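You operate a simulated robot arm through the tools that you are given. There is no shell and no other tool.

Carry out the task below with a simulated robot arm. There is one attempt and no reset: what you move stays moved.

Task
Pad both gaps beside the green tie, then tighten it and both neighbours.
Fine: one cream felt pad from the bench top standing in each gap; other ties stay loose.

The check looks at the end state, three seconds after you hand in, the way a careful person would. Anything else that was tipped, shoved, dropped, spilled or broken makes it a failure.

Robot
A 7-joint arm with a two-finger parallel gripper, fixed in place. Base frame: the origin is on the floor under the middle of its stand, x ahead of it, y to its left, z up. Readings come in mm, degrees, newtons and seconds.
With the tool pointing down near the work surface it reaches from about 340 to 740 mm from the base axis. Its first joint turns from -143.0 to 143.0 degrees. Payload 3 kg.
The TCP is the grasp point between the finger pads, 30 mm short of the fingertips. In the tool frame z runs along the fingers and y along their closing line. The gripper opens to 94 mm. The fingers are 28 mm wide and 10 mm thick; the gripper's body (50 by 96 mm) begins 55 mm behind the TCP.
Orientation is told as [roll, pitch, yaw] about the base's x, y, z axes, in that order, counted from this pose: with the fingers straight down and closing along the base's y, the tool's x points along the base's -x, its y along +y and its z along -z.

Tools
- The arm moves only by the tool apply_moves. Its argument "plan" is a list of rows, each a list of 6 numbers: the shift along the tool's x, y, z in units of 20 mm (1.0 is 20 mm), then the turn, a rotation vector about the tool's x, y, z in units of 8 degrees (1.0 is 8 degrees). In form: [[tx, ty, tz, ax, ay, az], ...]. A call has 1 to 20 rows; each row shifts and turns the commanded pose from where the row before left it, along the tool's axes as they then stand. "grip" is the opening, from 0 (shut) to 1 (fully open), set as the call begins (left out, the last holds). A call with a number of a shift or a turn outside -1 to 1 is refused whole. Each row takes 0.2 s and may step no farther than 50 mm and 8.6 degrees from the row before; otherwise, or with a gripper value out of range, the whole call is refused. Where a pose cannot be reached the arm comes as near as it can. A force on the tool above 40 N (or 10 N above the force at the start of the call, whichever is more), or a blocked arm, ends the call early, and 0.2 s more pass. Each finger travels about 45 mm/s and halts on what it meets, pressing with about 26 N; the grip force reading is that of the motor and also rises with nothing between the fingers. The clock runs only during rows and for 0.2 s after the last one: add rows that do not move to give the fingers time. The reply holds the time, the measured pose of the TCP, the force on the tool along the base axes, the opening and the grip force, in the units named above and with some noise, with the torque about the TCP (base axes, N m) and any sound that the robot's microphone picked up, and new pictures: "pictures" is both (left out), scene, wrist or none.
- Cameras (640 x 400 px; columns grow to the right, rows downward): "scene" is fixed at [49.8, 647.6, 1638.2]; the picture's right is [-0.46, -0.89, 0.00], its down [-0.60, 0.31, -0.73] and it looks along [0.65, -0.34, -0.68] (base axes); focal length 371 px, centre (320, 200). "wrist" rides on the gripper at [76, 14, -102] in the tool frame; the picture's right is [-0.18, 0.98, 0.00], its down [-0.75, -0.14, -0.64] and it looks along [-0.63, -0.12, 0.77] (tool axes); focal length 243 px, centre (320, 200). There is no depth. A picture from a camera that has moved, and an enlarged one, comes with that camera's place and axes in the base frame and with its lens.
- lift_body(by): moves the trunk up (or, below 0, down) by that many mm; the arm rides with it, the base frame stays. It gives what a move gives, with no picture.
- enlarge(camera, box): a new picture of the part [left, top, right, bottom] of that camera's present view, enlarged. The clock stands still meanwhile.
- finish_job(): hands the job in; it is judged then, once.

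Nothing tells you positions but the pictures and the camera data. Unless the task says otherwise, let go and move clear before handing in.

The tools are called after ">>>" as a command line: name --pt "numbers of a row" for each row, then --argument value for the rest, lists and objects as JSON in quotes. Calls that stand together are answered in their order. apply_moves: Moves the arm, as the interface text tells. Its arguments: {"type":"object","properties":{"plan":{"type":"array","items":{"type":"array","items":{"type":"number"}}},"grip":{"type":"number"},"pictures":{"type":"string","enum":["both","scene","wrist","none"]}},"required":["plan"]} The other tools are called the same way: lift_body (by) moves the trunk up or down; enlarge (camera, box) takes an enlarged picture of a part of a camera's view; finish_job () hands the job in.

At the start:

```text
clock: 0.0
eef_pos: [535.6, 192.5, 1237.9]
tool_rot: [0.0, 0.1, -0.1]
ft_force: [-0.1, 0.0, -0.3]
torque: [0.0, -0.01, 0.02]
finger_gap: 93.8
grip_force: 0.0
trunk travel left (down, up): [-250.0, 140.0]
```

scene: 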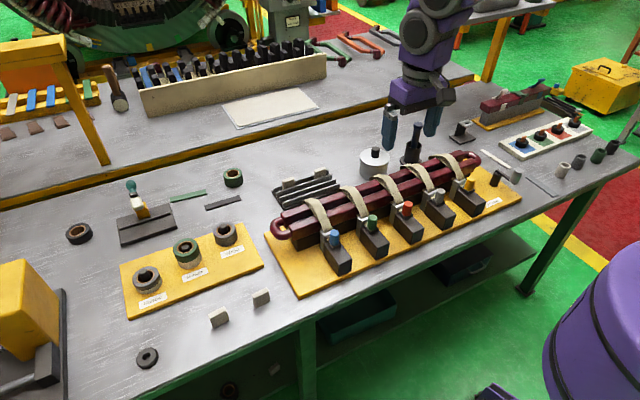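
wrist: 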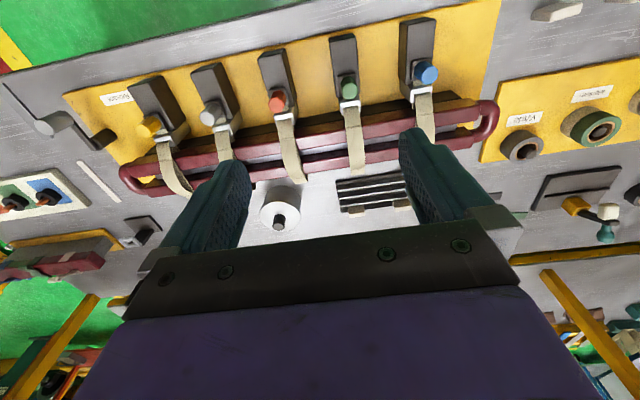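

I see a yellow board with a maroon coil bundle held by five ties with coloured knobs (blue, green, red, grey, yellow), and two cream pads lying near the bench's front edge. I'll look closer before I move anything.

>>> enlarge --camera "scene" --box '[260, 140, 420, 240]'

>>> enlarge --camera "scene" --box '[260, 190, 420, 290]'

>>> enlarge --camera "scene" --box '[380, 120, 540, 220]'

>>> enlarge --camera "scene" --box '[120, 270, 320, 395]'

>>> enlarge --camera "wrist" --box '[60, 20, 320, 220]'

>>> enlarge --camera "wrist" --box '[260, 20, 520, 220]'

```text
4.00 times, centred on (340, 190) of scene
camera zoom: at [49.8, 647.6, 1638.2], right [-0.46, -0.89, 0.0], down [-0.6, 0.31, -0.73], along [0.65, -0.34, -0.68], focal length 1486 px, centre (240, 240)
```

zoom: 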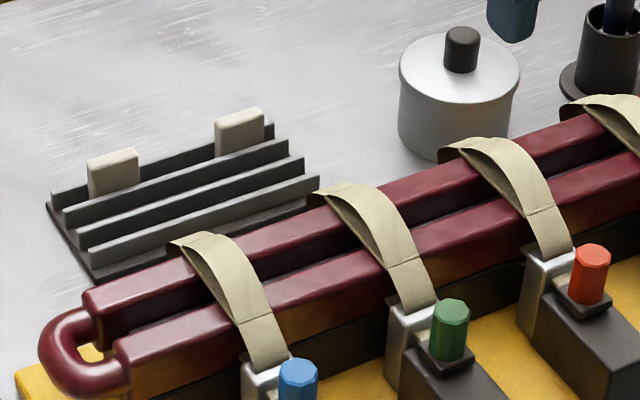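

```text
4.00 times, centred on (340, 240) of scene
camera zoom: at [49.8, 647.6, 1638.2], right [-0.46, -0.89, 0.0], down [-0.6, 0.31, -0.73], along [0.65, -0.34, -0.68], focal length 1486 px, centre (240, 40)
```

zoom: 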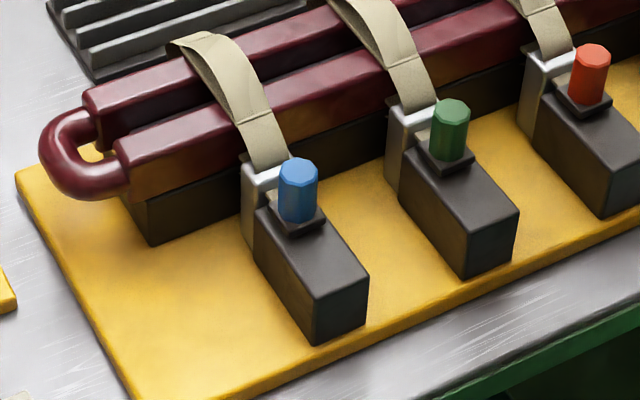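

```text
4.00 times, centred on (460, 170) of scene
camera zoom: at [49.8, 647.6, 1638.2], right [-0.46, -0.89, 0.0], down [-0.6, 0.31, -0.73], along [0.65, -0.34, -0.68], focal length 1486 px, centre (-240, 320)
```

zoom: 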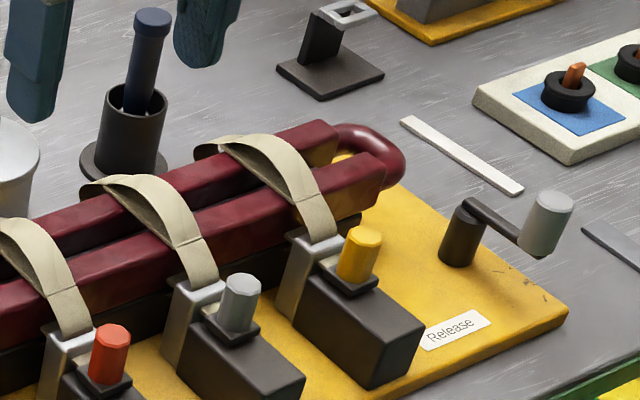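

```text
3.20 times, centred on (220, 332) of scene
camera zoom: at [49.8, 647.6, 1638.2], right [-0.46, -0.89, 0.0], down [-0.6, 0.31, -0.73], along [0.65, -0.34, -0.68], focal length 1188 px, centre (640, -224)
```

zoom: 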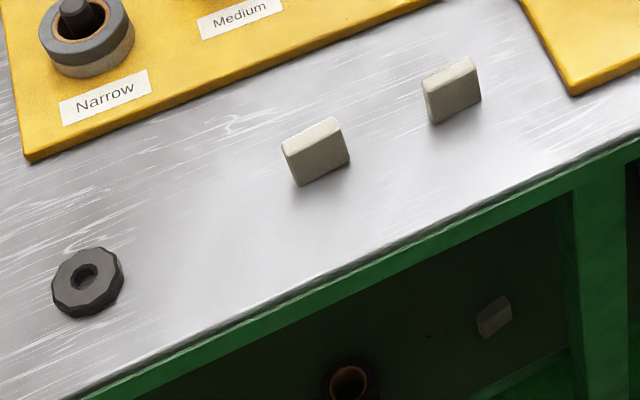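

```text
2.00 times, centred on (190, 120) of wrist
camera zoom: at [459.3, 206.8, 1341.3], right [0.18, 0.98, 0.0], down [0.75, -0.14, 0.64], along [0.63, -0.12, -0.77], focal length 485 px, centre (580, 360)
```

zoom: 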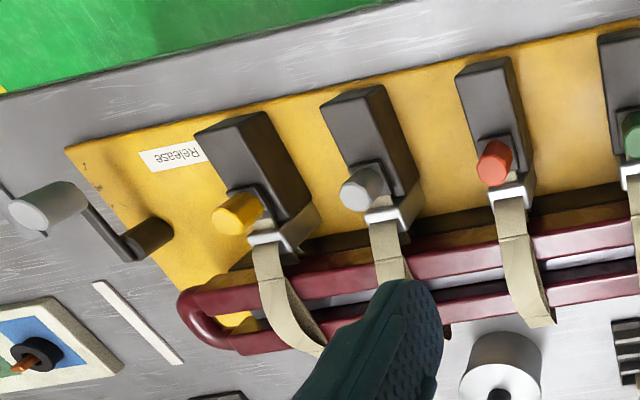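

```text
2.00 times, centred on (390, 120) of wrist
camera zoom: at [459.3, 206.8, 1341.3], right [0.18, 0.98, 0.0], down [0.75, -0.14, 0.64], along [0.63, -0.12, -0.77], focal length 485 px, centre (180, 360)
```

zoom: 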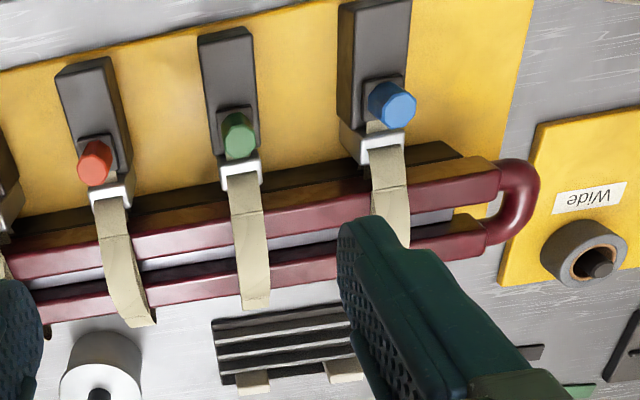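

The stereo fix puts the green knob near (569, 229, 953) and the front pads near (538, 551, 879). I'll lower the arm a little to see the ties and gaps up close.

>>> apply_moves --pt "0 1 1 0 0 0" --pt "0 1 1 0 0 0" --pt "0 0.5 1 0 0 0" --pt "0 0 1 0 0 0" --pt "0 0 1 0 0 0" --pt "0 0 1 0 0 0"

```text
clock: 1.4
eef_pos: [533.7, 240.3, 1117.9]
tool_rot: [0.0, 0.0, 0.0]
ft_force: [0.0, -0.4, -1.5]
torque: [0.0, -0.01, 0.01]
finger_gap: 94.0
grip_force: 0.0
trunk travel left (down, up): [-250.0, 140.0]
camera wrist: at [458.6, 255.1, 1222.6], right [0.18, 0.98, 0.0], down [0.75, -0.14, 0.64], along [0.63, -0.12, -0.77], focal length 243 px, centre (320, 200)
```

scene: 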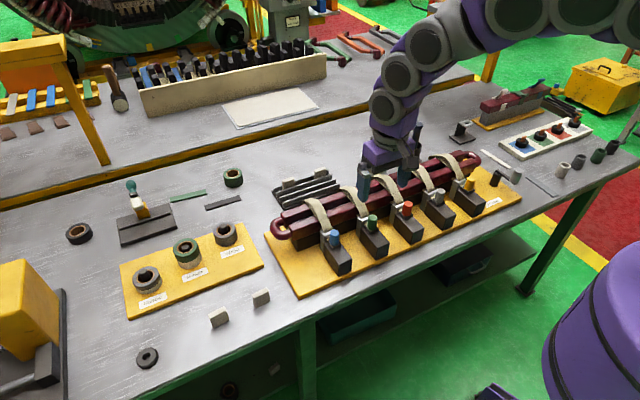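
wrist: 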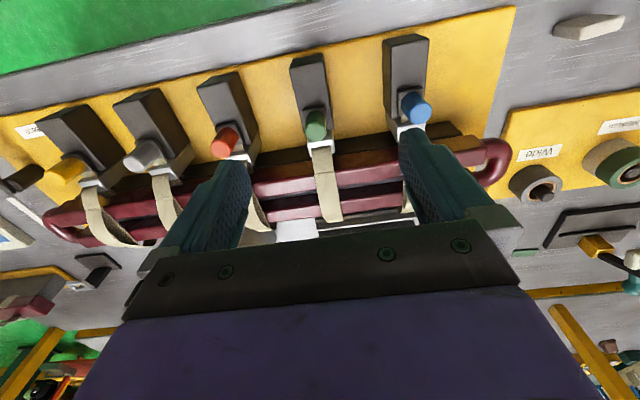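

Next I'll look at the other items on the bench, since one may be a finished sample. Then I'll move forward to see the ties from above.

>>> enlarge --camera "scene" --box '[440, 70, 600, 170]'

>>> apply_moves --pt "-1 0 0 0 0 0" --pt "-1 0 0 0 0 0" --pt "-1 0 0 0 0 0" --pt "-1 0 0.5 0 0 0" --pt "-0.5 0 1 0 0 0"

>>> enlarge --camera "wrist" --box '[160, 0, 480, 200]'

```text
4.00 times, centred on (520, 120) of scene
camera zoom: at [49.8, 647.6, 1638.2], right [-0.46, -0.89, 0.0], down [-0.6, 0.31, -0.73], along [0.65, -0.34, -0.68], focal length 1486 px, centre (-480, 520)
```

zoom: 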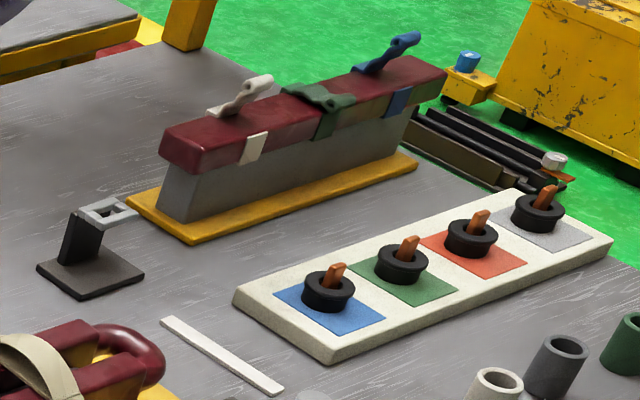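

```text
clock: 2.6
eef_pos: [623.9, 241.6, 1089.6]
tool_rot: [0.0, 0.0, 0.1]
ft_force: [0.5, 0.2, 0.0]
torque: [0.0, -0.01, -0.01]
finger_gap: 93.8
grip_force: 0.0
trunk travel left (down, up): [-250.0, 140.0]
camera wrist: at [548.6, 255.4, 1193.2], right [0.18, 0.98, 0.0], down [0.75, -0.14, 0.64], along [0.63, -0.12, -0.77], focal length 243 px, centre (320, 200)
```

scene: 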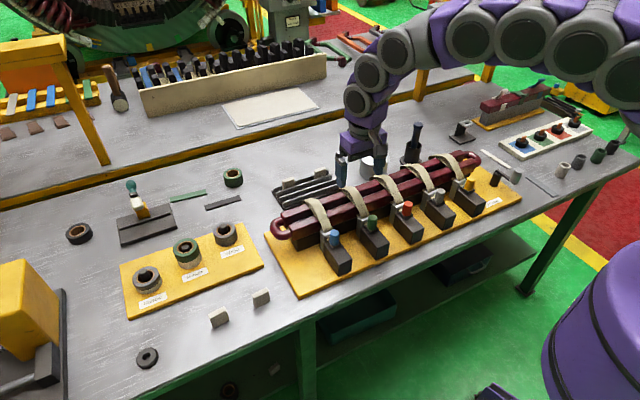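
wrist: 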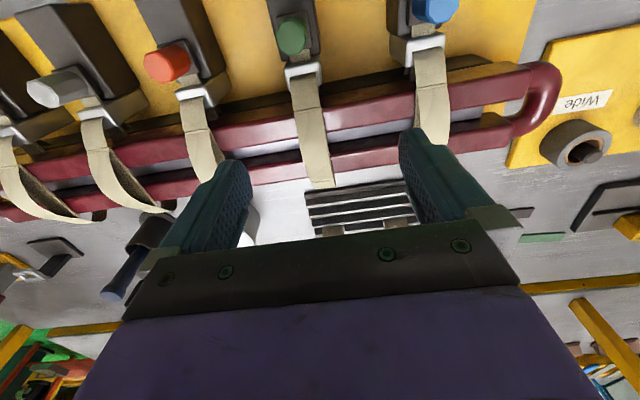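

```text
2.00 times, centred on (320, 100) of wrist
camera zoom: at [548.6, 255.4, 1193.2], right [0.18, 0.98, 0.0], down [0.75, -0.14, 0.64], along [0.63, -0.12, -0.77], focal length 485 px, centre (320, 400)
```

zoom: 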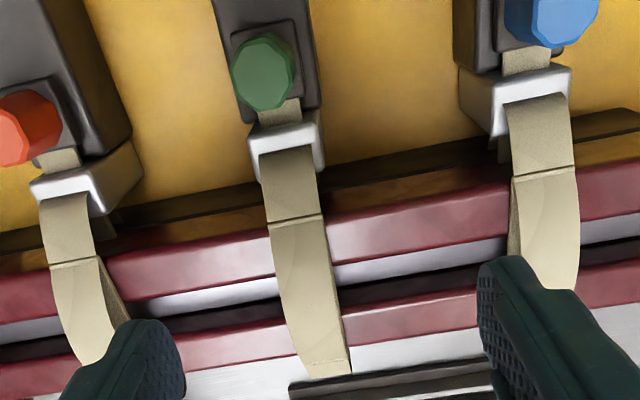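

The straps run over two coil bars, through metal buckles, to coloured knobs on small plates. I'll compare the pads in the rack with the ones at the bench front.

>>> enlarge --camera "wrist" --box '[290, 170, 430, 257]'

>>> enlarge --camera "scene" --box '[270, 165, 350, 215]'

>>> enlarge --camera "scene" --box '[200, 280, 280, 330]'

>>> enlarge --camera "scene" --box '[240, 340, 320, 390]'

>>> enlarge --camera "wrist" --box '[250, 0, 350, 62]'

```text
4.57 times, centred on (360, 214) of wrist
camera zoom: at [548.6, 255.4, 1193.2], right [0.18, 0.98, 0.0], down [0.75, -0.14, 0.64], along [0.63, -0.12, -0.77], focal length 1109 px, centre (137, 138)
```

zoom: 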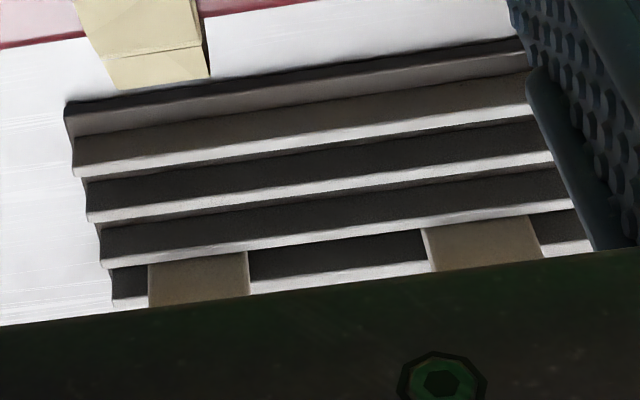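

```text
8.00 times, centred on (310, 190) of scene
camera zoom: at [49.8, 647.6, 1638.2], right [-0.46, -0.89, 0.0], down [-0.6, 0.31, -0.73], along [0.65, -0.34, -0.68], focal length 2971 px, centre (400, 280)
```

zoom: 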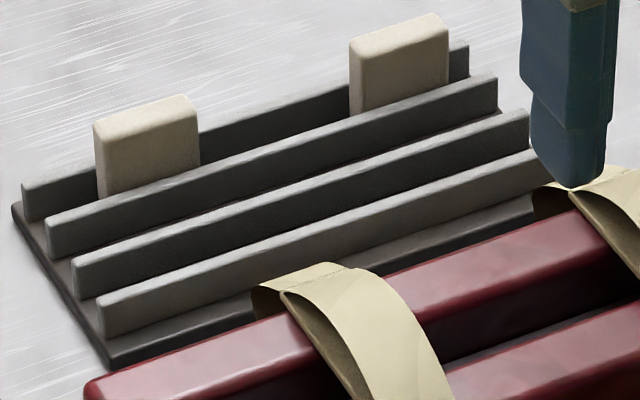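

```text
8.00 times, centred on (240, 305) of scene
camera zoom: at [49.8, 647.6, 1638.2], right [-0.46, -0.89, 0.0], down [-0.6, 0.31, -0.73], along [0.65, -0.34, -0.68], focal length 2971 px, centre (960, -640)
```

zoom: 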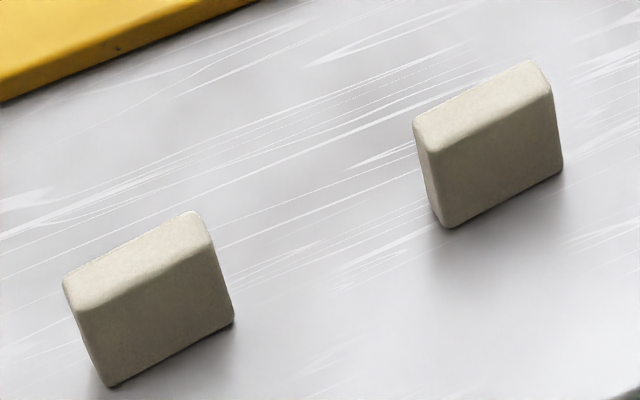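

```text
8.00 times, centred on (280, 365) of scene
camera zoom: at [49.8, 647.6, 1638.2], right [-0.46, -0.89, 0.0], down [-0.6, 0.31, -0.73], along [0.65, -0.34, -0.68], focal length 2971 px, centre (640, -1120)
```

zoom: 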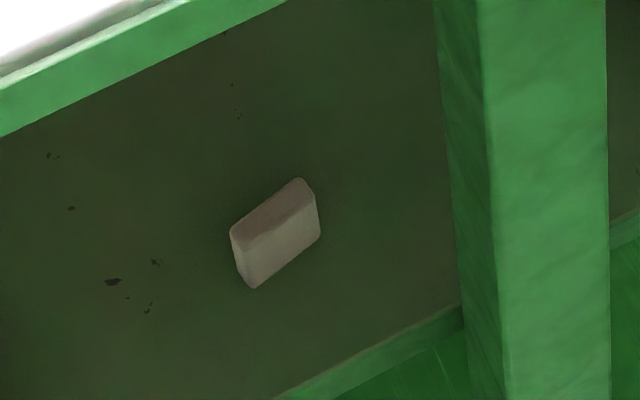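

```text
6.40 times, centred on (300, 31) of wrist
camera zoom: at [548.6, 255.4, 1193.2], right [0.18, 0.98, 0.0], down [0.75, -0.14, 0.64], along [0.63, -0.12, -0.77], focal length 1553 px, centre (448, 1282)
```

zoom: 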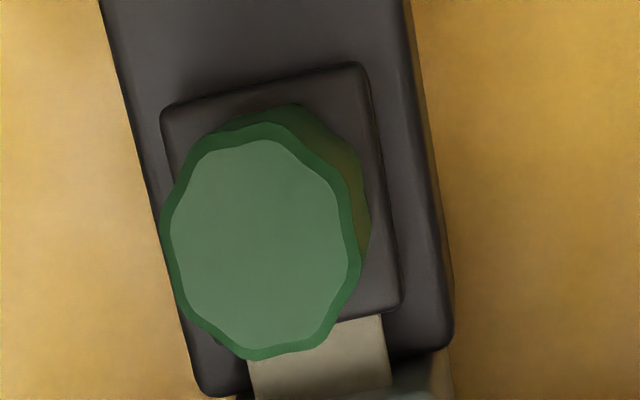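

Both groups of pads look alike, but the two at the front are plainly on the bench top, so I'll use those. Next I'll tilt the tool so the wrist camera looks nearly straight down at the gap between the bars.

>>> apply_moves --pt "-1 0 0.5 0 0 0" --pt "-1 0 0.5 0 0 0" --pt "0 0 0 0 1 0" --pt "0 0 0 0 1 0" --pt "0 0 0 0 1 0" --pt "0 0 0 0 1 0"

>>> enlarge --camera "wrist" --box '[160, 0, 480, 200]'

```text
clock: 4.0
eef_pos: [628.0, 189.4, 1104.9]
tool_rot: [0.1, 19.7, 0.1]
ft_force: [-0.6, 0.4, 1.0]
torque: [-0.07, -0.06, 0.01]
finger_gap: 94.1
grip_force: 0.0
out of reach, approached as far as the arm can: row 4, 5, 6
trunk travel left (down, up): [-250.0, 140.0]
camera wrist: at [590.7, 202.8, 1227.9], right [0.17, 0.98, -0.06], down [0.93, -0.14, 0.35], along [0.33, -0.12, -0.94], focal length 243 px, centre (320, 200)
```

scene: 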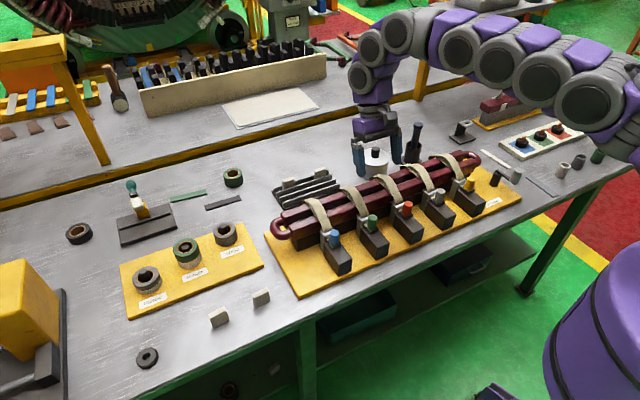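
wrist: 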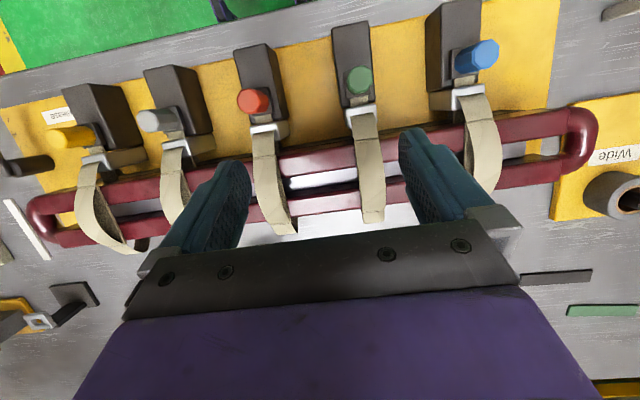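

```text
2.00 times, centred on (320, 100) of wrist
camera zoom: at [590.7, 202.8, 1227.9], right [0.17, 0.98, -0.06], down [0.93, -0.14, 0.35], along [0.33, -0.12, -0.94], focal length 485 px, centre (320, 400)
```

zoom: 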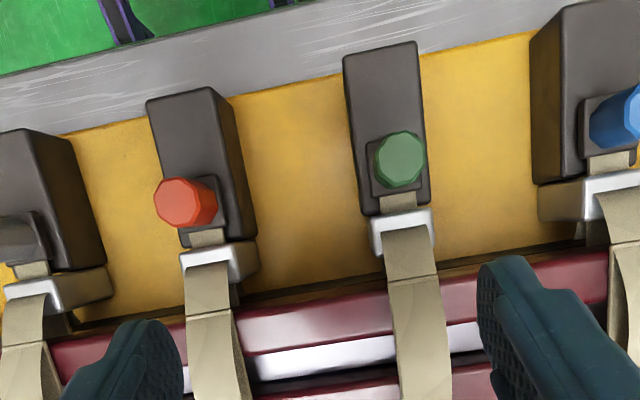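

>>> enlarge --camera "wrist" --box '[255, 120, 415, 220]'

>>> enlarge --camera "wrist" --box '[455, 80, 615, 180]'

>>> enlarge --camera "scene" --box '[300, 170, 420, 245]'

```text
4.00 times, centred on (335, 170) of wrist
camera zoom: at [590.7, 202.8, 1227.9], right [0.17, 0.98, -0.06], down [0.93, -0.14, 0.35], along [0.33, -0.12, -0.94], focal length 970 px, centre (260, 320)
```

zoom: 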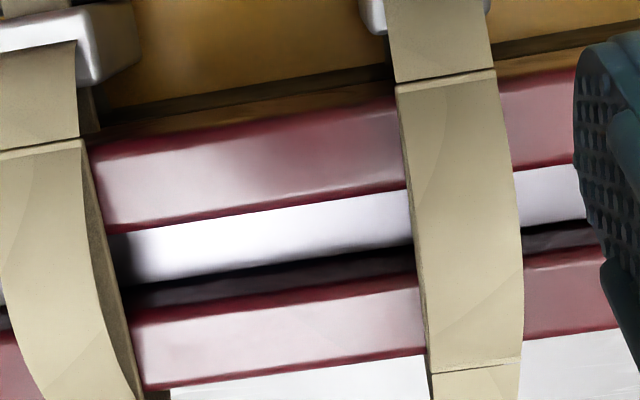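

```text
4.00 times, centred on (535, 130) of wrist
camera zoom: at [590.7, 202.8, 1227.9], right [0.17, 0.98, -0.06], down [0.93, -0.14, 0.35], along [0.33, -0.12, -0.94], focal length 970 px, centre (-540, 480)
```

zoom: 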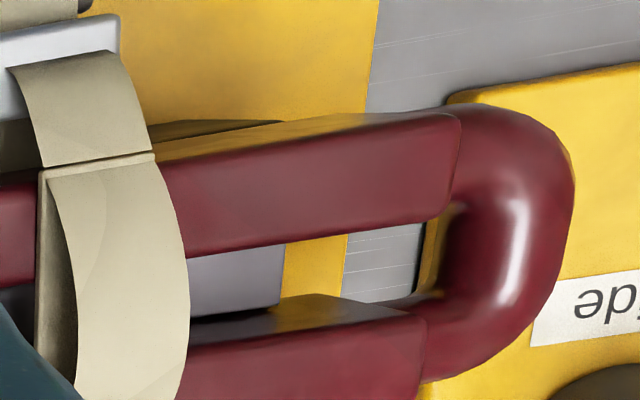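

```text
5.33 times, centred on (360, 208) of scene
camera zoom: at [49.8, 647.6, 1638.2], right [-0.46, -0.89, 0.0], down [-0.6, 0.31, -0.73], along [0.65, -0.34, -0.68], focal length 1981 px, centre (107, 160)
```

zoom: 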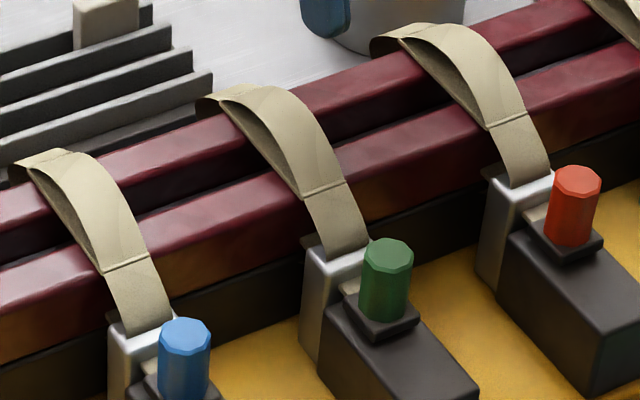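

The coil sits on a base with a light-coloured floor in the gap. I'll zoom the scene camera on the green–red and blue–green spans to measure them.

>>> enlarge --camera "scene" --box '[350, 180, 410, 218]'

>>> enlarge --camera "scene" --box '[310, 195, 370, 233]'

>>> enlarge --camera "scene" --box '[265, 205, 325, 243]'

>>> enlarge --camera "scene" --box '[340, 205, 400, 243]'

```text
10.53 times, centred on (380, 199) of scene
camera zoom: at [49.8, 647.6, 1638.2], right [-0.46, -0.89, 0.0], down [-0.6, 0.31, -0.73], along [0.65, -0.34, -0.68], focal length 3910 px, centre (-312, 210)
```

zoom: 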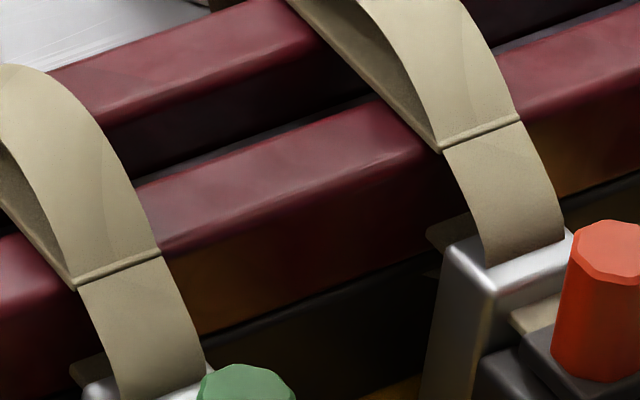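

```text
10.53 times, centred on (340, 214) of scene
camera zoom: at [49.8, 647.6, 1638.2], right [-0.46, -0.89, 0.0], down [-0.6, 0.31, -0.73], along [0.65, -0.34, -0.68], focal length 3910 px, centre (110, 53)
```

zoom: 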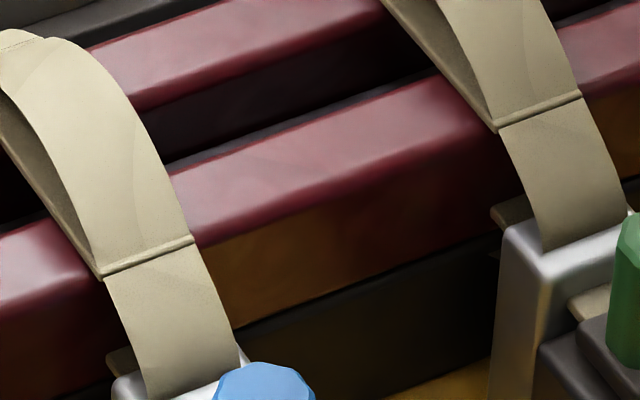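

```text
10.53 times, centred on (295, 224) of scene
camera zoom: at [49.8, 647.6, 1638.2], right [-0.46, -0.89, 0.0], down [-0.6, 0.31, -0.73], along [0.65, -0.34, -0.68], focal length 3910 px, centre (583, -53)
```

zoom: 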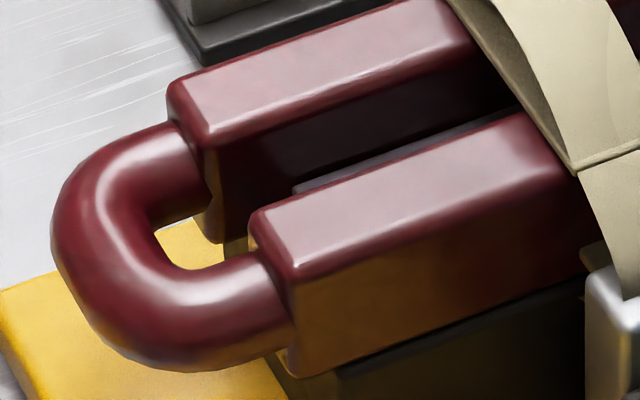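

```text
10.53 times, centred on (370, 224) of scene
camera zoom: at [49.8, 647.6, 1638.2], right [-0.46, -0.89, 0.0], down [-0.6, 0.31, -0.73], along [0.65, -0.34, -0.68], focal length 3910 px, centre (-206, -53)
```

zoom: 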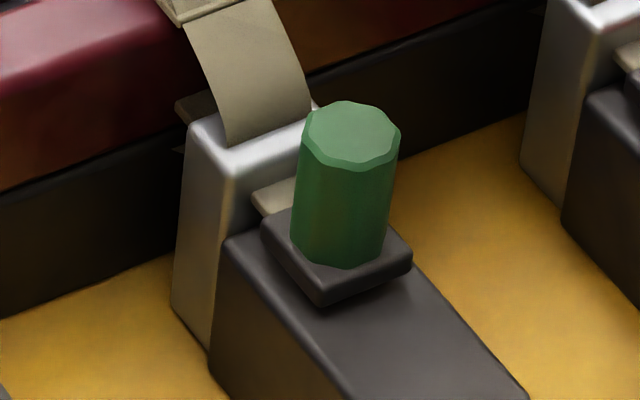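

The gap is roughly 27 mm wide, so I need a close look at the pads. I'll straighten the tool and swing it over toward the two front pads, staying high.

>>> apply_moves --pt "0 0 0 0 -1 0" --pt "0 0 0 0 -1 0" --pt "0 0 0 0 -0.5 0" --pictures "none"

```text
clock: 4.8
eef_pos: [629.2, 189.5, 1101.3]
tool_rot: [0.0, -0.2, 0.0]
ft_force: [-0.2, -0.3, 0.3]
torque: [-0.01, -0.02, 0.01]
finger_gap: 94.0
grip_force: 0.1
trunk travel left (down, up): [-250.0, 140.0]
```

>>> apply_moves --pt "0.6 0.9 0 0 0 0" --pt "0.6 0.9 0 0 0 0" --pt "0.6 0.9 0 0 0 0" --pt "0.6 0.9 0 0 0 0" --pt "0.6 0.9 0 0 0 0" --pt "0.6 0.9 0 0 0 0" --pt "0.6 0.9 0 0 0 0" --pt "0.6 0.9 0 0 0 0" --pt "0.6 0.9 0 0 0 0" --pt "0.5 0.9 0 0 0 0" --pt "0.5 0.9 0 0 0 0" --pt "0 0.9 0 0 0 0" --pt "0 0.9 0 0 0 0" --pt "0 0.9 0 0 0 0"

>>> enlarge --camera "wrist" --box '[320, 0, 640, 200]'

```text
clock: 7.8
eef_pos: [503.6, 443.6, 1100.5]
tool_rot: [0.1, -0.1, -0.1]
ft_force: [0.4, 0.6, -0.7]
torque: [-0.02, -0.03, 0.03]
finger_gap: 94.1
grip_force: 0.0
trunk travel left (down, up): [-250.0, 140.0]
camera wrist: at [427.2, 457.5, 1203.3], right [0.19, 0.98, 0.0], down [0.75, -0.14, 0.64], along [0.63, -0.12, -0.77], focal length 243 px, centre (320, 200)
```

scene: 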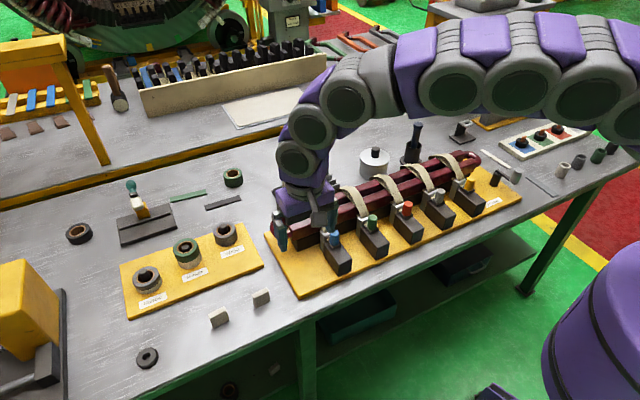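
wrist: 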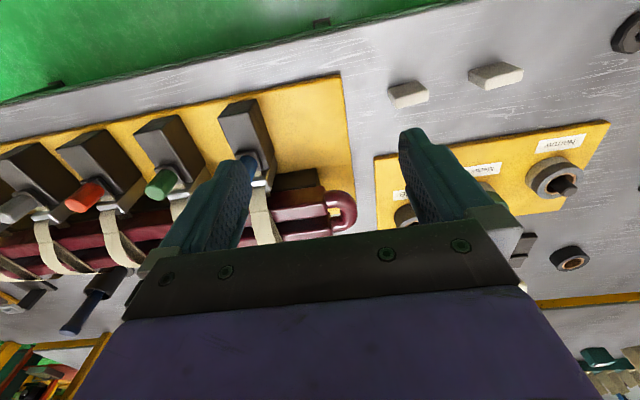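

```text
2.00 times, centred on (480, 100) of wrist
camera zoom: at [427.2, 457.5, 1203.3], right [0.19, 0.98, 0.0], down [0.75, -0.14, 0.64], along [0.63, -0.12, -0.77], focal length 485 px, centre (0, 400)
```

zoom: 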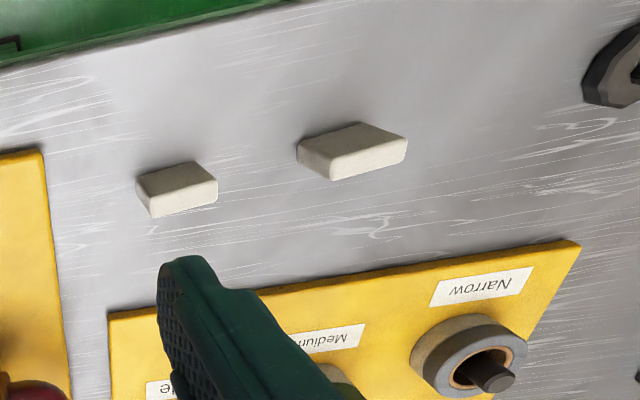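

The two front pads look about 43 x 15 x 30 mm and stand on their long edges. They're around 770 and 845 mm out, so I'll lower the trunk for reach and take a closer look.

>>> lift_body --by -120

>>> apply_moves --pt "0 1 0 0 0 0" --pt "0 1 0 0 0 0" --pt "0 1 0 0 0 0" --pt "0 1 0 0 0 0"

>>> enlarge --camera "wrist" --box '[300, 0, 540, 150]'

```text
clock: 9.3
eef_pos: [502.4, 442.8, 979.8]
tool_rot: [0.0, 0.0, 0.0]
ft_force: [0.4, -0.3, 0.5]
torque: [-0.01, -0.02, 0.03]
finger_gap: 94.0
grip_force: 0.0
trunk travel left (down, up): [-130.0, 260.0]
```

```text
clock: 10.3
eef_pos: [503.4, 521.7, 978.2]
tool_rot: [-0.2, 0.0, -0.1]
ft_force: [-1.1, 0.5, -0.8]
torque: [0.0, -0.01, 0.0]
finger_gap: 94.1
grip_force: 0.0
trunk travel left (down, up): [-130.0, 260.0]
camera wrist: at [427.6, 537.0, 1082.1], right [0.19, 0.98, 0.0], down [0.75, -0.14, 0.64], along [0.63, -0.12, -0.77], focal length 243 px, centre (320, 200)
```

scene: 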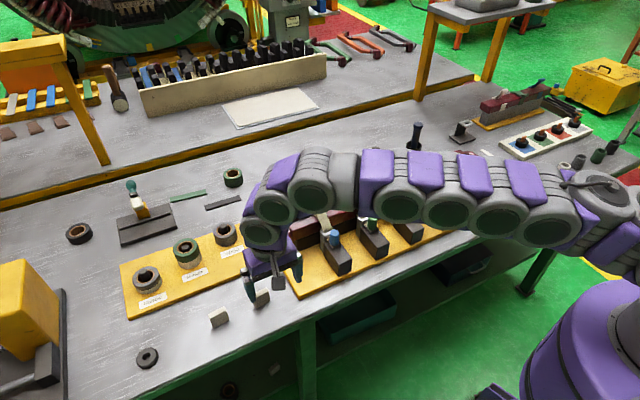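
wrist: 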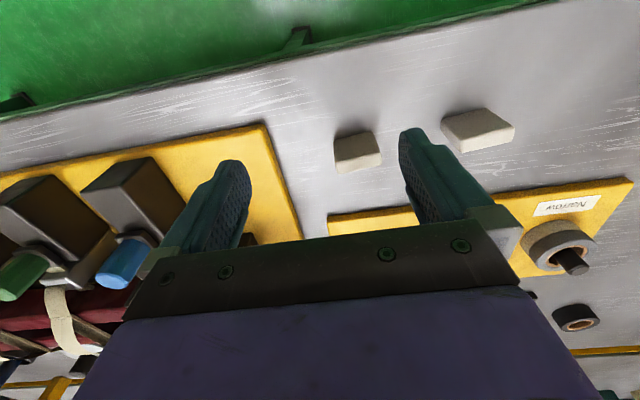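

```text
2.67 times, centred on (420, 75) of wrist
camera zoom: at [427.6, 537.0, 1082.1], right [0.19, 0.98, 0.0], down [0.75, -0.14, 0.64], along [0.63, -0.12, -0.77], focal length 647 px, centre (53, 533)
```

zoom: 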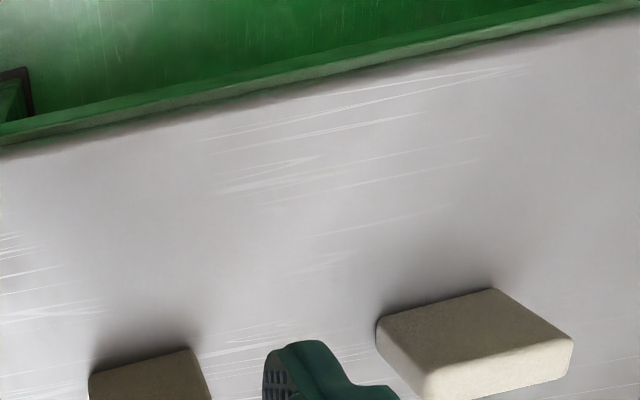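

>>> enlarge --camera "wrist" --box '[320, 90, 480, 190]'

>>> enlarge --camera "wrist" --box '[420, 80, 540, 155]'

```text
4.00 times, centred on (400, 140) of wrist
camera zoom: at [427.6, 537.0, 1082.1], right [0.19, 0.98, 0.0], down [0.75, -0.14, 0.64], along [0.63, -0.12, -0.77], focal length 970 px, centre (0, 440)
```

zoom: 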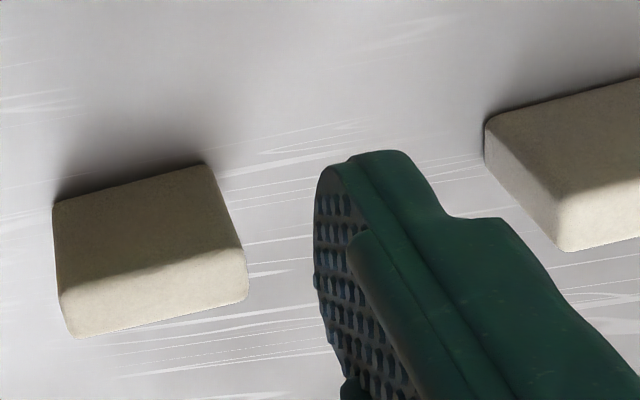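

```text
5.33 times, centred on (480, 118) of wrist
camera zoom: at [427.6, 537.0, 1082.1], right [0.19, 0.98, 0.0], down [0.75, -0.14, 0.64], along [0.63, -0.12, -0.77], focal length 1294 px, centre (-533, 640)
```

zoom: 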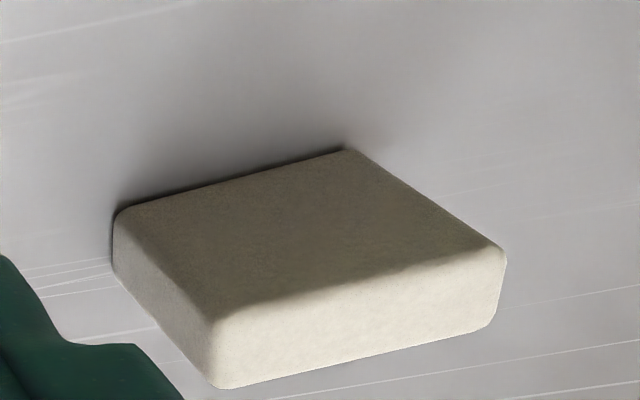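

The pads measure roughly 38 x 12 x 42 mm and are cream felt. I'll yaw the tool 90° so the fingers close along the pad thickness, and test the reach above pad 1.

>>> apply_moves --pt "0 0 0 0 0 1" --pt "0 0 0 0 0 1" --pt "0 0 0 0 0 1" --pt "0 0 0 0 0 1" --pt "0 0 0 0 0 1" --pt "0 0 0 0 0 1" --pt "0 0 0 0 0 1" --pt "0 0 0 0 0 1" --pt "0 0 0 0 0 1" --pt "0 0 0 0 0 1" --pt "0 0 0 0 0 0.6"

```text
clock: 12.7
eef_pos: [502.3, 522.7, 979.0]
tool_rot: [0.0, 0.0, -84.9]
ft_force: [-0.1, 0.1, 0.3]
torque: [0.0, -0.02, 0.01]
finger_gap: 93.8
grip_force: 0.0
trunk travel left (down, up): [-130.0, 260.0]
camera wrist: at [510.5, 599.1, 1083.1], right [1.0, -0.1, 0.0], down [-0.07, -0.76, 0.64], along [-0.06, -0.64, -0.77], focal length 243 px, centre (320, 200)
```

scene: 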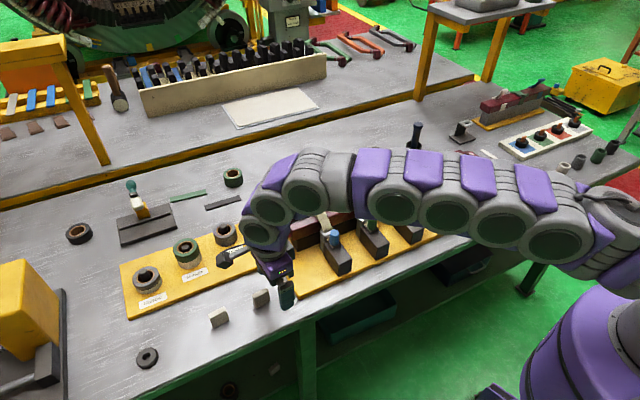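
wrist: 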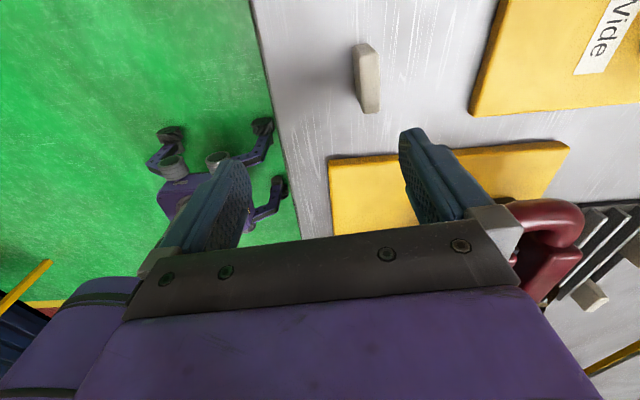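

Yaw -85° is reachable and lines up with pad 1's long axis. I'll zoom in on pad 1 to measure it.

>>> enlarge --camera "wrist" --box '[320, 30, 420, 130]'

```text
4.00 times, centred on (370, 80) of wrist
camera zoom: at [510.5, 599.1, 1083.1], right [1.0, -0.1, 0.0], down [-0.07, -0.76, 0.64], along [-0.06, -0.64, -0.77], focal length 970 px, centre (120, 680)
```

zoom: 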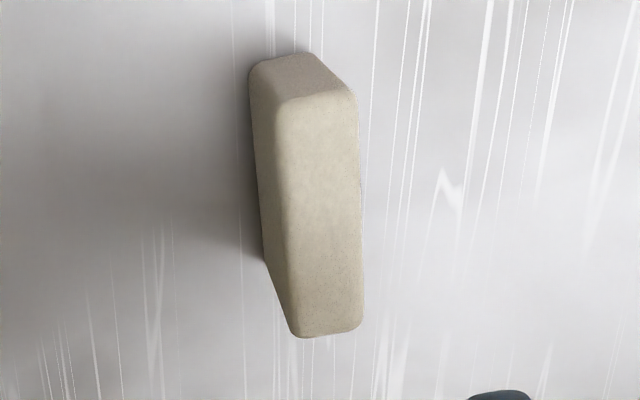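

Pad 1 is centred near (540, 549), about 38 x 12.8 mm on top, and lines up with the tool. Before grasping, I'll use this yaw to look along the coil gap for its width and depth.

>>> apply_moves --pt "0 0 -0.85 0 0 0" --pt "0 0 -0.85 0 0 0" --pt "0 0 -0.85 0 0 0" --pt "-0.96 0.44 0 0 0 0" --pt "-0.96 0.44 0 0 0 0" --pt "-0.96 0.44 0 0 0 0" --pt "-0.96 0.44 0 0 0 0" --pt "-0.96 0.44 0 0 0 0" --pt "-0.96 0.44 0 0 0 0" --pt "-0.96 0.44 0 0 0 0" --pt "-0.96 0.44 0 0 0 0" --pt "-0.96 0.44 0 0 0 0" --pt "-0.96 0.44 0 0 0 0" --pt "-0.96 0.44 0 0 0 0" --pt "-0.96 0.44 0 0 0 0" --pt "-0.96 0.44 0 0 0 0" --pt "-0.96 0.44 0 0 0 0" --pt "-0.96 0.44 0 0 0 0" --pt "-0.9 0.44 0 0 0 0"

>>> enlarge --camera "wrist" --box '[160, 0, 480, 200]'

```text
clock: 16.7
eef_pos: [671.5, 229.1, 1032.2]
tool_rot: [-0.1, -0.1, -84.7]
ft_force: [0.2, -0.3, 0.6]
torque: [0.03, 0.0, 0.02]
finger_gap: 94.1
grip_force: 0.0
trunk travel left (down, up): [-130.0, 260.0]
camera wrist: at [678.0, 306.3, 1135.2], right [1.0, -0.09, 0.0], down [-0.07, -0.76, 0.64], along [-0.06, -0.64, -0.77], focal length 243 px, centre (320, 200)
```

scene: 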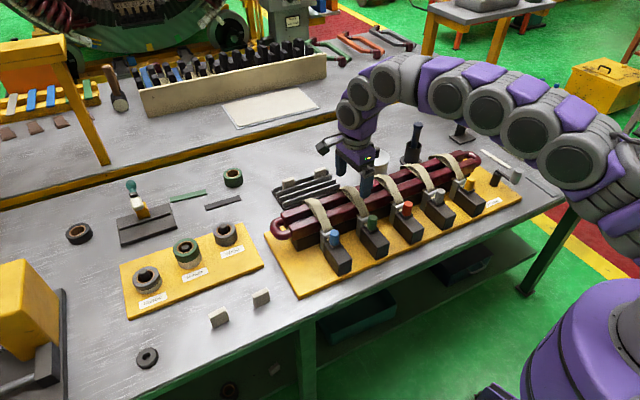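
wrist: 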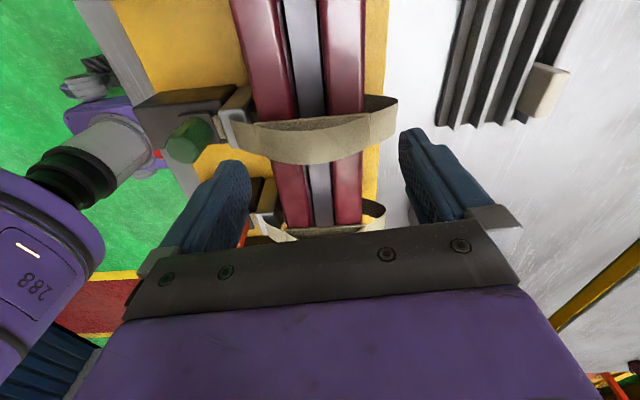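

```text
2.00 times, centred on (320, 100) of wrist
camera zoom: at [678.0, 306.3, 1135.2], right [1.0, -0.09, 0.0], down [-0.07, -0.76, 0.64], along [-0.06, -0.64, -0.77], focal length 485 px, centre (320, 400)
```

zoom: 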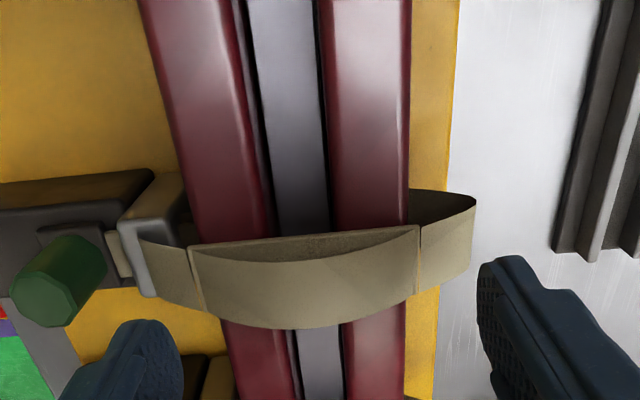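

>>> enlarge --camera "wrist" --box '[220, 0, 380, 100]'

>>> enlarge --camera "wrist" --box '[220, 100, 420, 225]'

```text
4.00 times, centred on (300, 50) of wrist
camera zoom: at [678.0, 306.3, 1135.2], right [1.0, -0.09, 0.0], down [-0.07, -0.76, 0.64], along [-0.06, -0.64, -0.77], focal length 970 px, centre (400, 800)
```

zoom: 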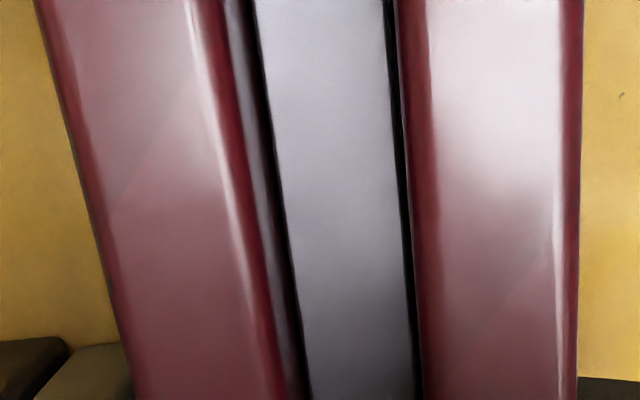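

```text
3.20 times, centred on (320, 162) of wrist
camera zoom: at [678.0, 306.3, 1135.2], right [1.0, -0.09, 0.0], down [-0.07, -0.76, 0.64], along [-0.06, -0.64, -0.77], focal length 776 px, centre (320, 320)
```

zoom: 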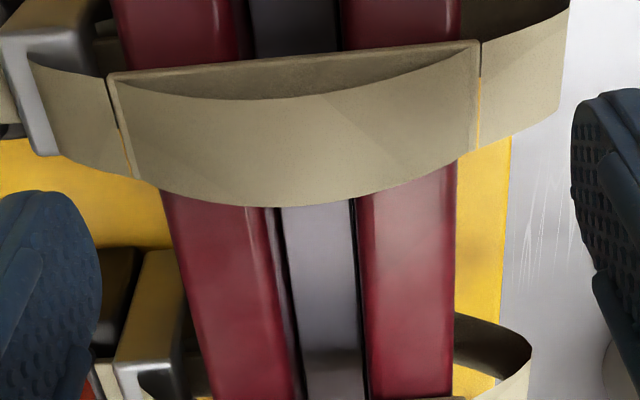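

The gap is about 26 mm wide with a grey floor. I'll zoom in more to work out how deep that floor is.

>>> enlarge --camera "scene" --box '[280, 205, 312, 225]'

>>> enlarge --camera "scene" --box '[322, 190, 362, 215]'

>>> enlarge --camera "wrist" --box '[270, 20, 334, 60]'

```text
16.00 times, centred on (296, 215) of scene
camera zoom: at [49.8, 647.6, 1638.2], right [-0.46, -0.89, 0.0], down [-0.6, 0.31, -0.73], along [0.65, -0.34, -0.68], focal length 5943 px, centre (704, -40)
```

zoom: 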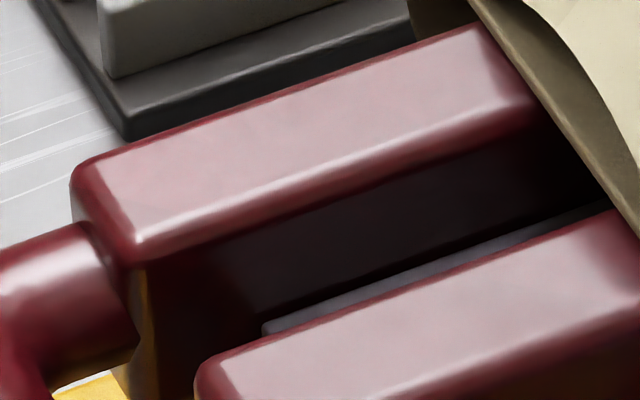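

```text
16.00 times, centred on (342, 202) of scene
camera zoom: at [49.8, 647.6, 1638.2], right [-0.46, -0.89, 0.0], down [-0.6, 0.31, -0.73], along [0.65, -0.34, -0.68], focal length 5943 px, centre (-32, 160)
```

zoom: 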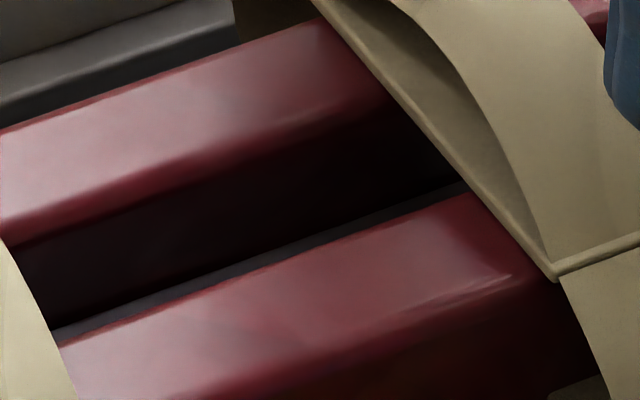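

```text
10.00 times, centred on (302, 40) of wrist
camera zoom: at [678.0, 306.3, 1135.2], right [1.0, -0.09, 0.0], down [-0.07, -0.76, 0.64], along [-0.06, -0.64, -0.77], focal length 2426 px, centre (500, 1800)
```

zoom: 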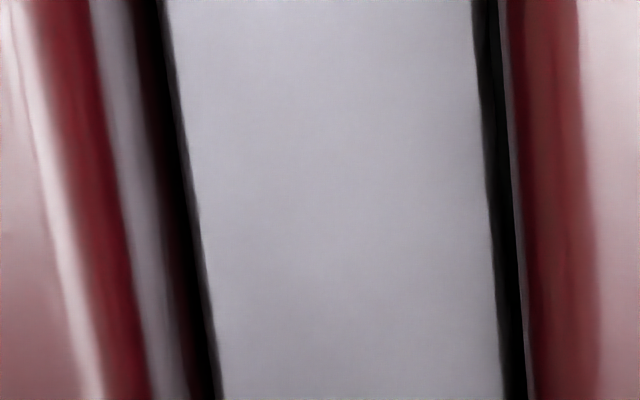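

The coil axis lies along base y, with a ledge at z≈939 and bar tops at z≈961. That puts the pad targets near (664.5, 284) and (664.5, 174). Now I'll go above pad 1 and check reach with the tool vertical.

>>> apply_moves --pt "0.973 -0.298 0 0 0 0" --pt "0.973 -0.298 0 0 0 0" --pt "0.973 -0.298 0 0 0 0" --pt "0.973 -0.298 0 0 0 0" --pt "0.973 -0.298 0 0 0 0" --pt "0.973 -0.298 0 0 0 0" --pt "0.973 -0.298 0 0 0 0" --pt "0.973 -0.298 0 0 0 0" --pt "0.973 -0.298 0 0 0 0" --pt "0.973 -0.298 0 0 0 0" --pt "0.973 -0.298 0 0 0 0" --pt "0.973 -0.298 0 0 0 0" --pt "0.973 -0.298 0 0 0 0" --pt "0.973 -0.298 0 0 0 0" --pt "0.973 -0.298 0 0 0 0" --pt "0.973 -0.298 0 0 0 0" --pt "0.973 -0.298 0 0 0 0" --pt "0 0 1 0 0 0" --pt "0 0 1 0 0 0" --grip 0.6

```text
clock: 20.7
eef_pos: [522.8, 534.8, 992.4]
tool_rot: [-0.1, -0.1, -84.8]
ft_force: [0.8, -0.3, -0.2]
torque: [-0.02, -0.03, -0.01]
finger_gap: 56.6
grip_force: 0.1
out of reach, approached as far as the arm can: row 15, 16, 17
trunk travel left (down, up): [-130.0, 260.0]
camera wrist: at [530.4, 610.9, 1094.9], right [1.0, -0.1, 0.0], down [-0.07, -0.76, 0.64], along [-0.06, -0.64, -0.77], focal length 243 px, centre (320, 200)
```

scene: 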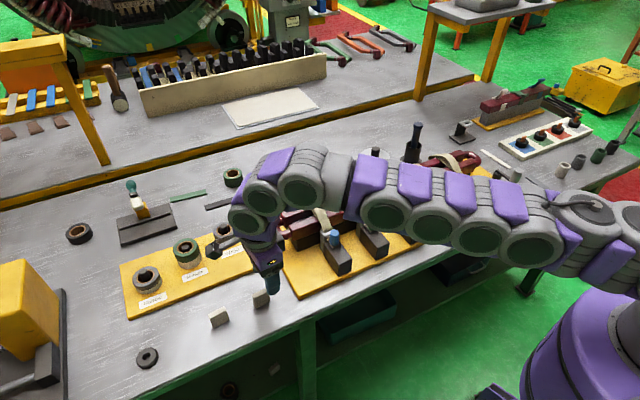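
wrist: 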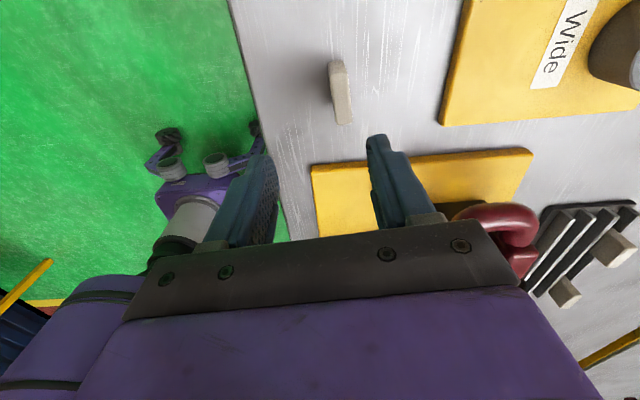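

A vertical tool stops about 23 mm short of pad 1. I'll tilt the fingers outward 16° about the closing line, which keeps the jaws parallel to the pad faces.

>>> apply_moves --pt "0 0 0 0 1 0" --pt "0 0 0 0 1 0" --pictures "none"

```text
clock: 21.3
eef_pos: [521.6, 532.3, 992.0]
tool_rot: [0.0, 16.2, -84.9]
ft_force: [-0.8, -0.5, 0.2]
torque: [0.01, 0.01, 0.0]
finger_gap: 56.1
grip_force: 0.0
trunk travel left (down, up): [-130.0, 260.0]
```

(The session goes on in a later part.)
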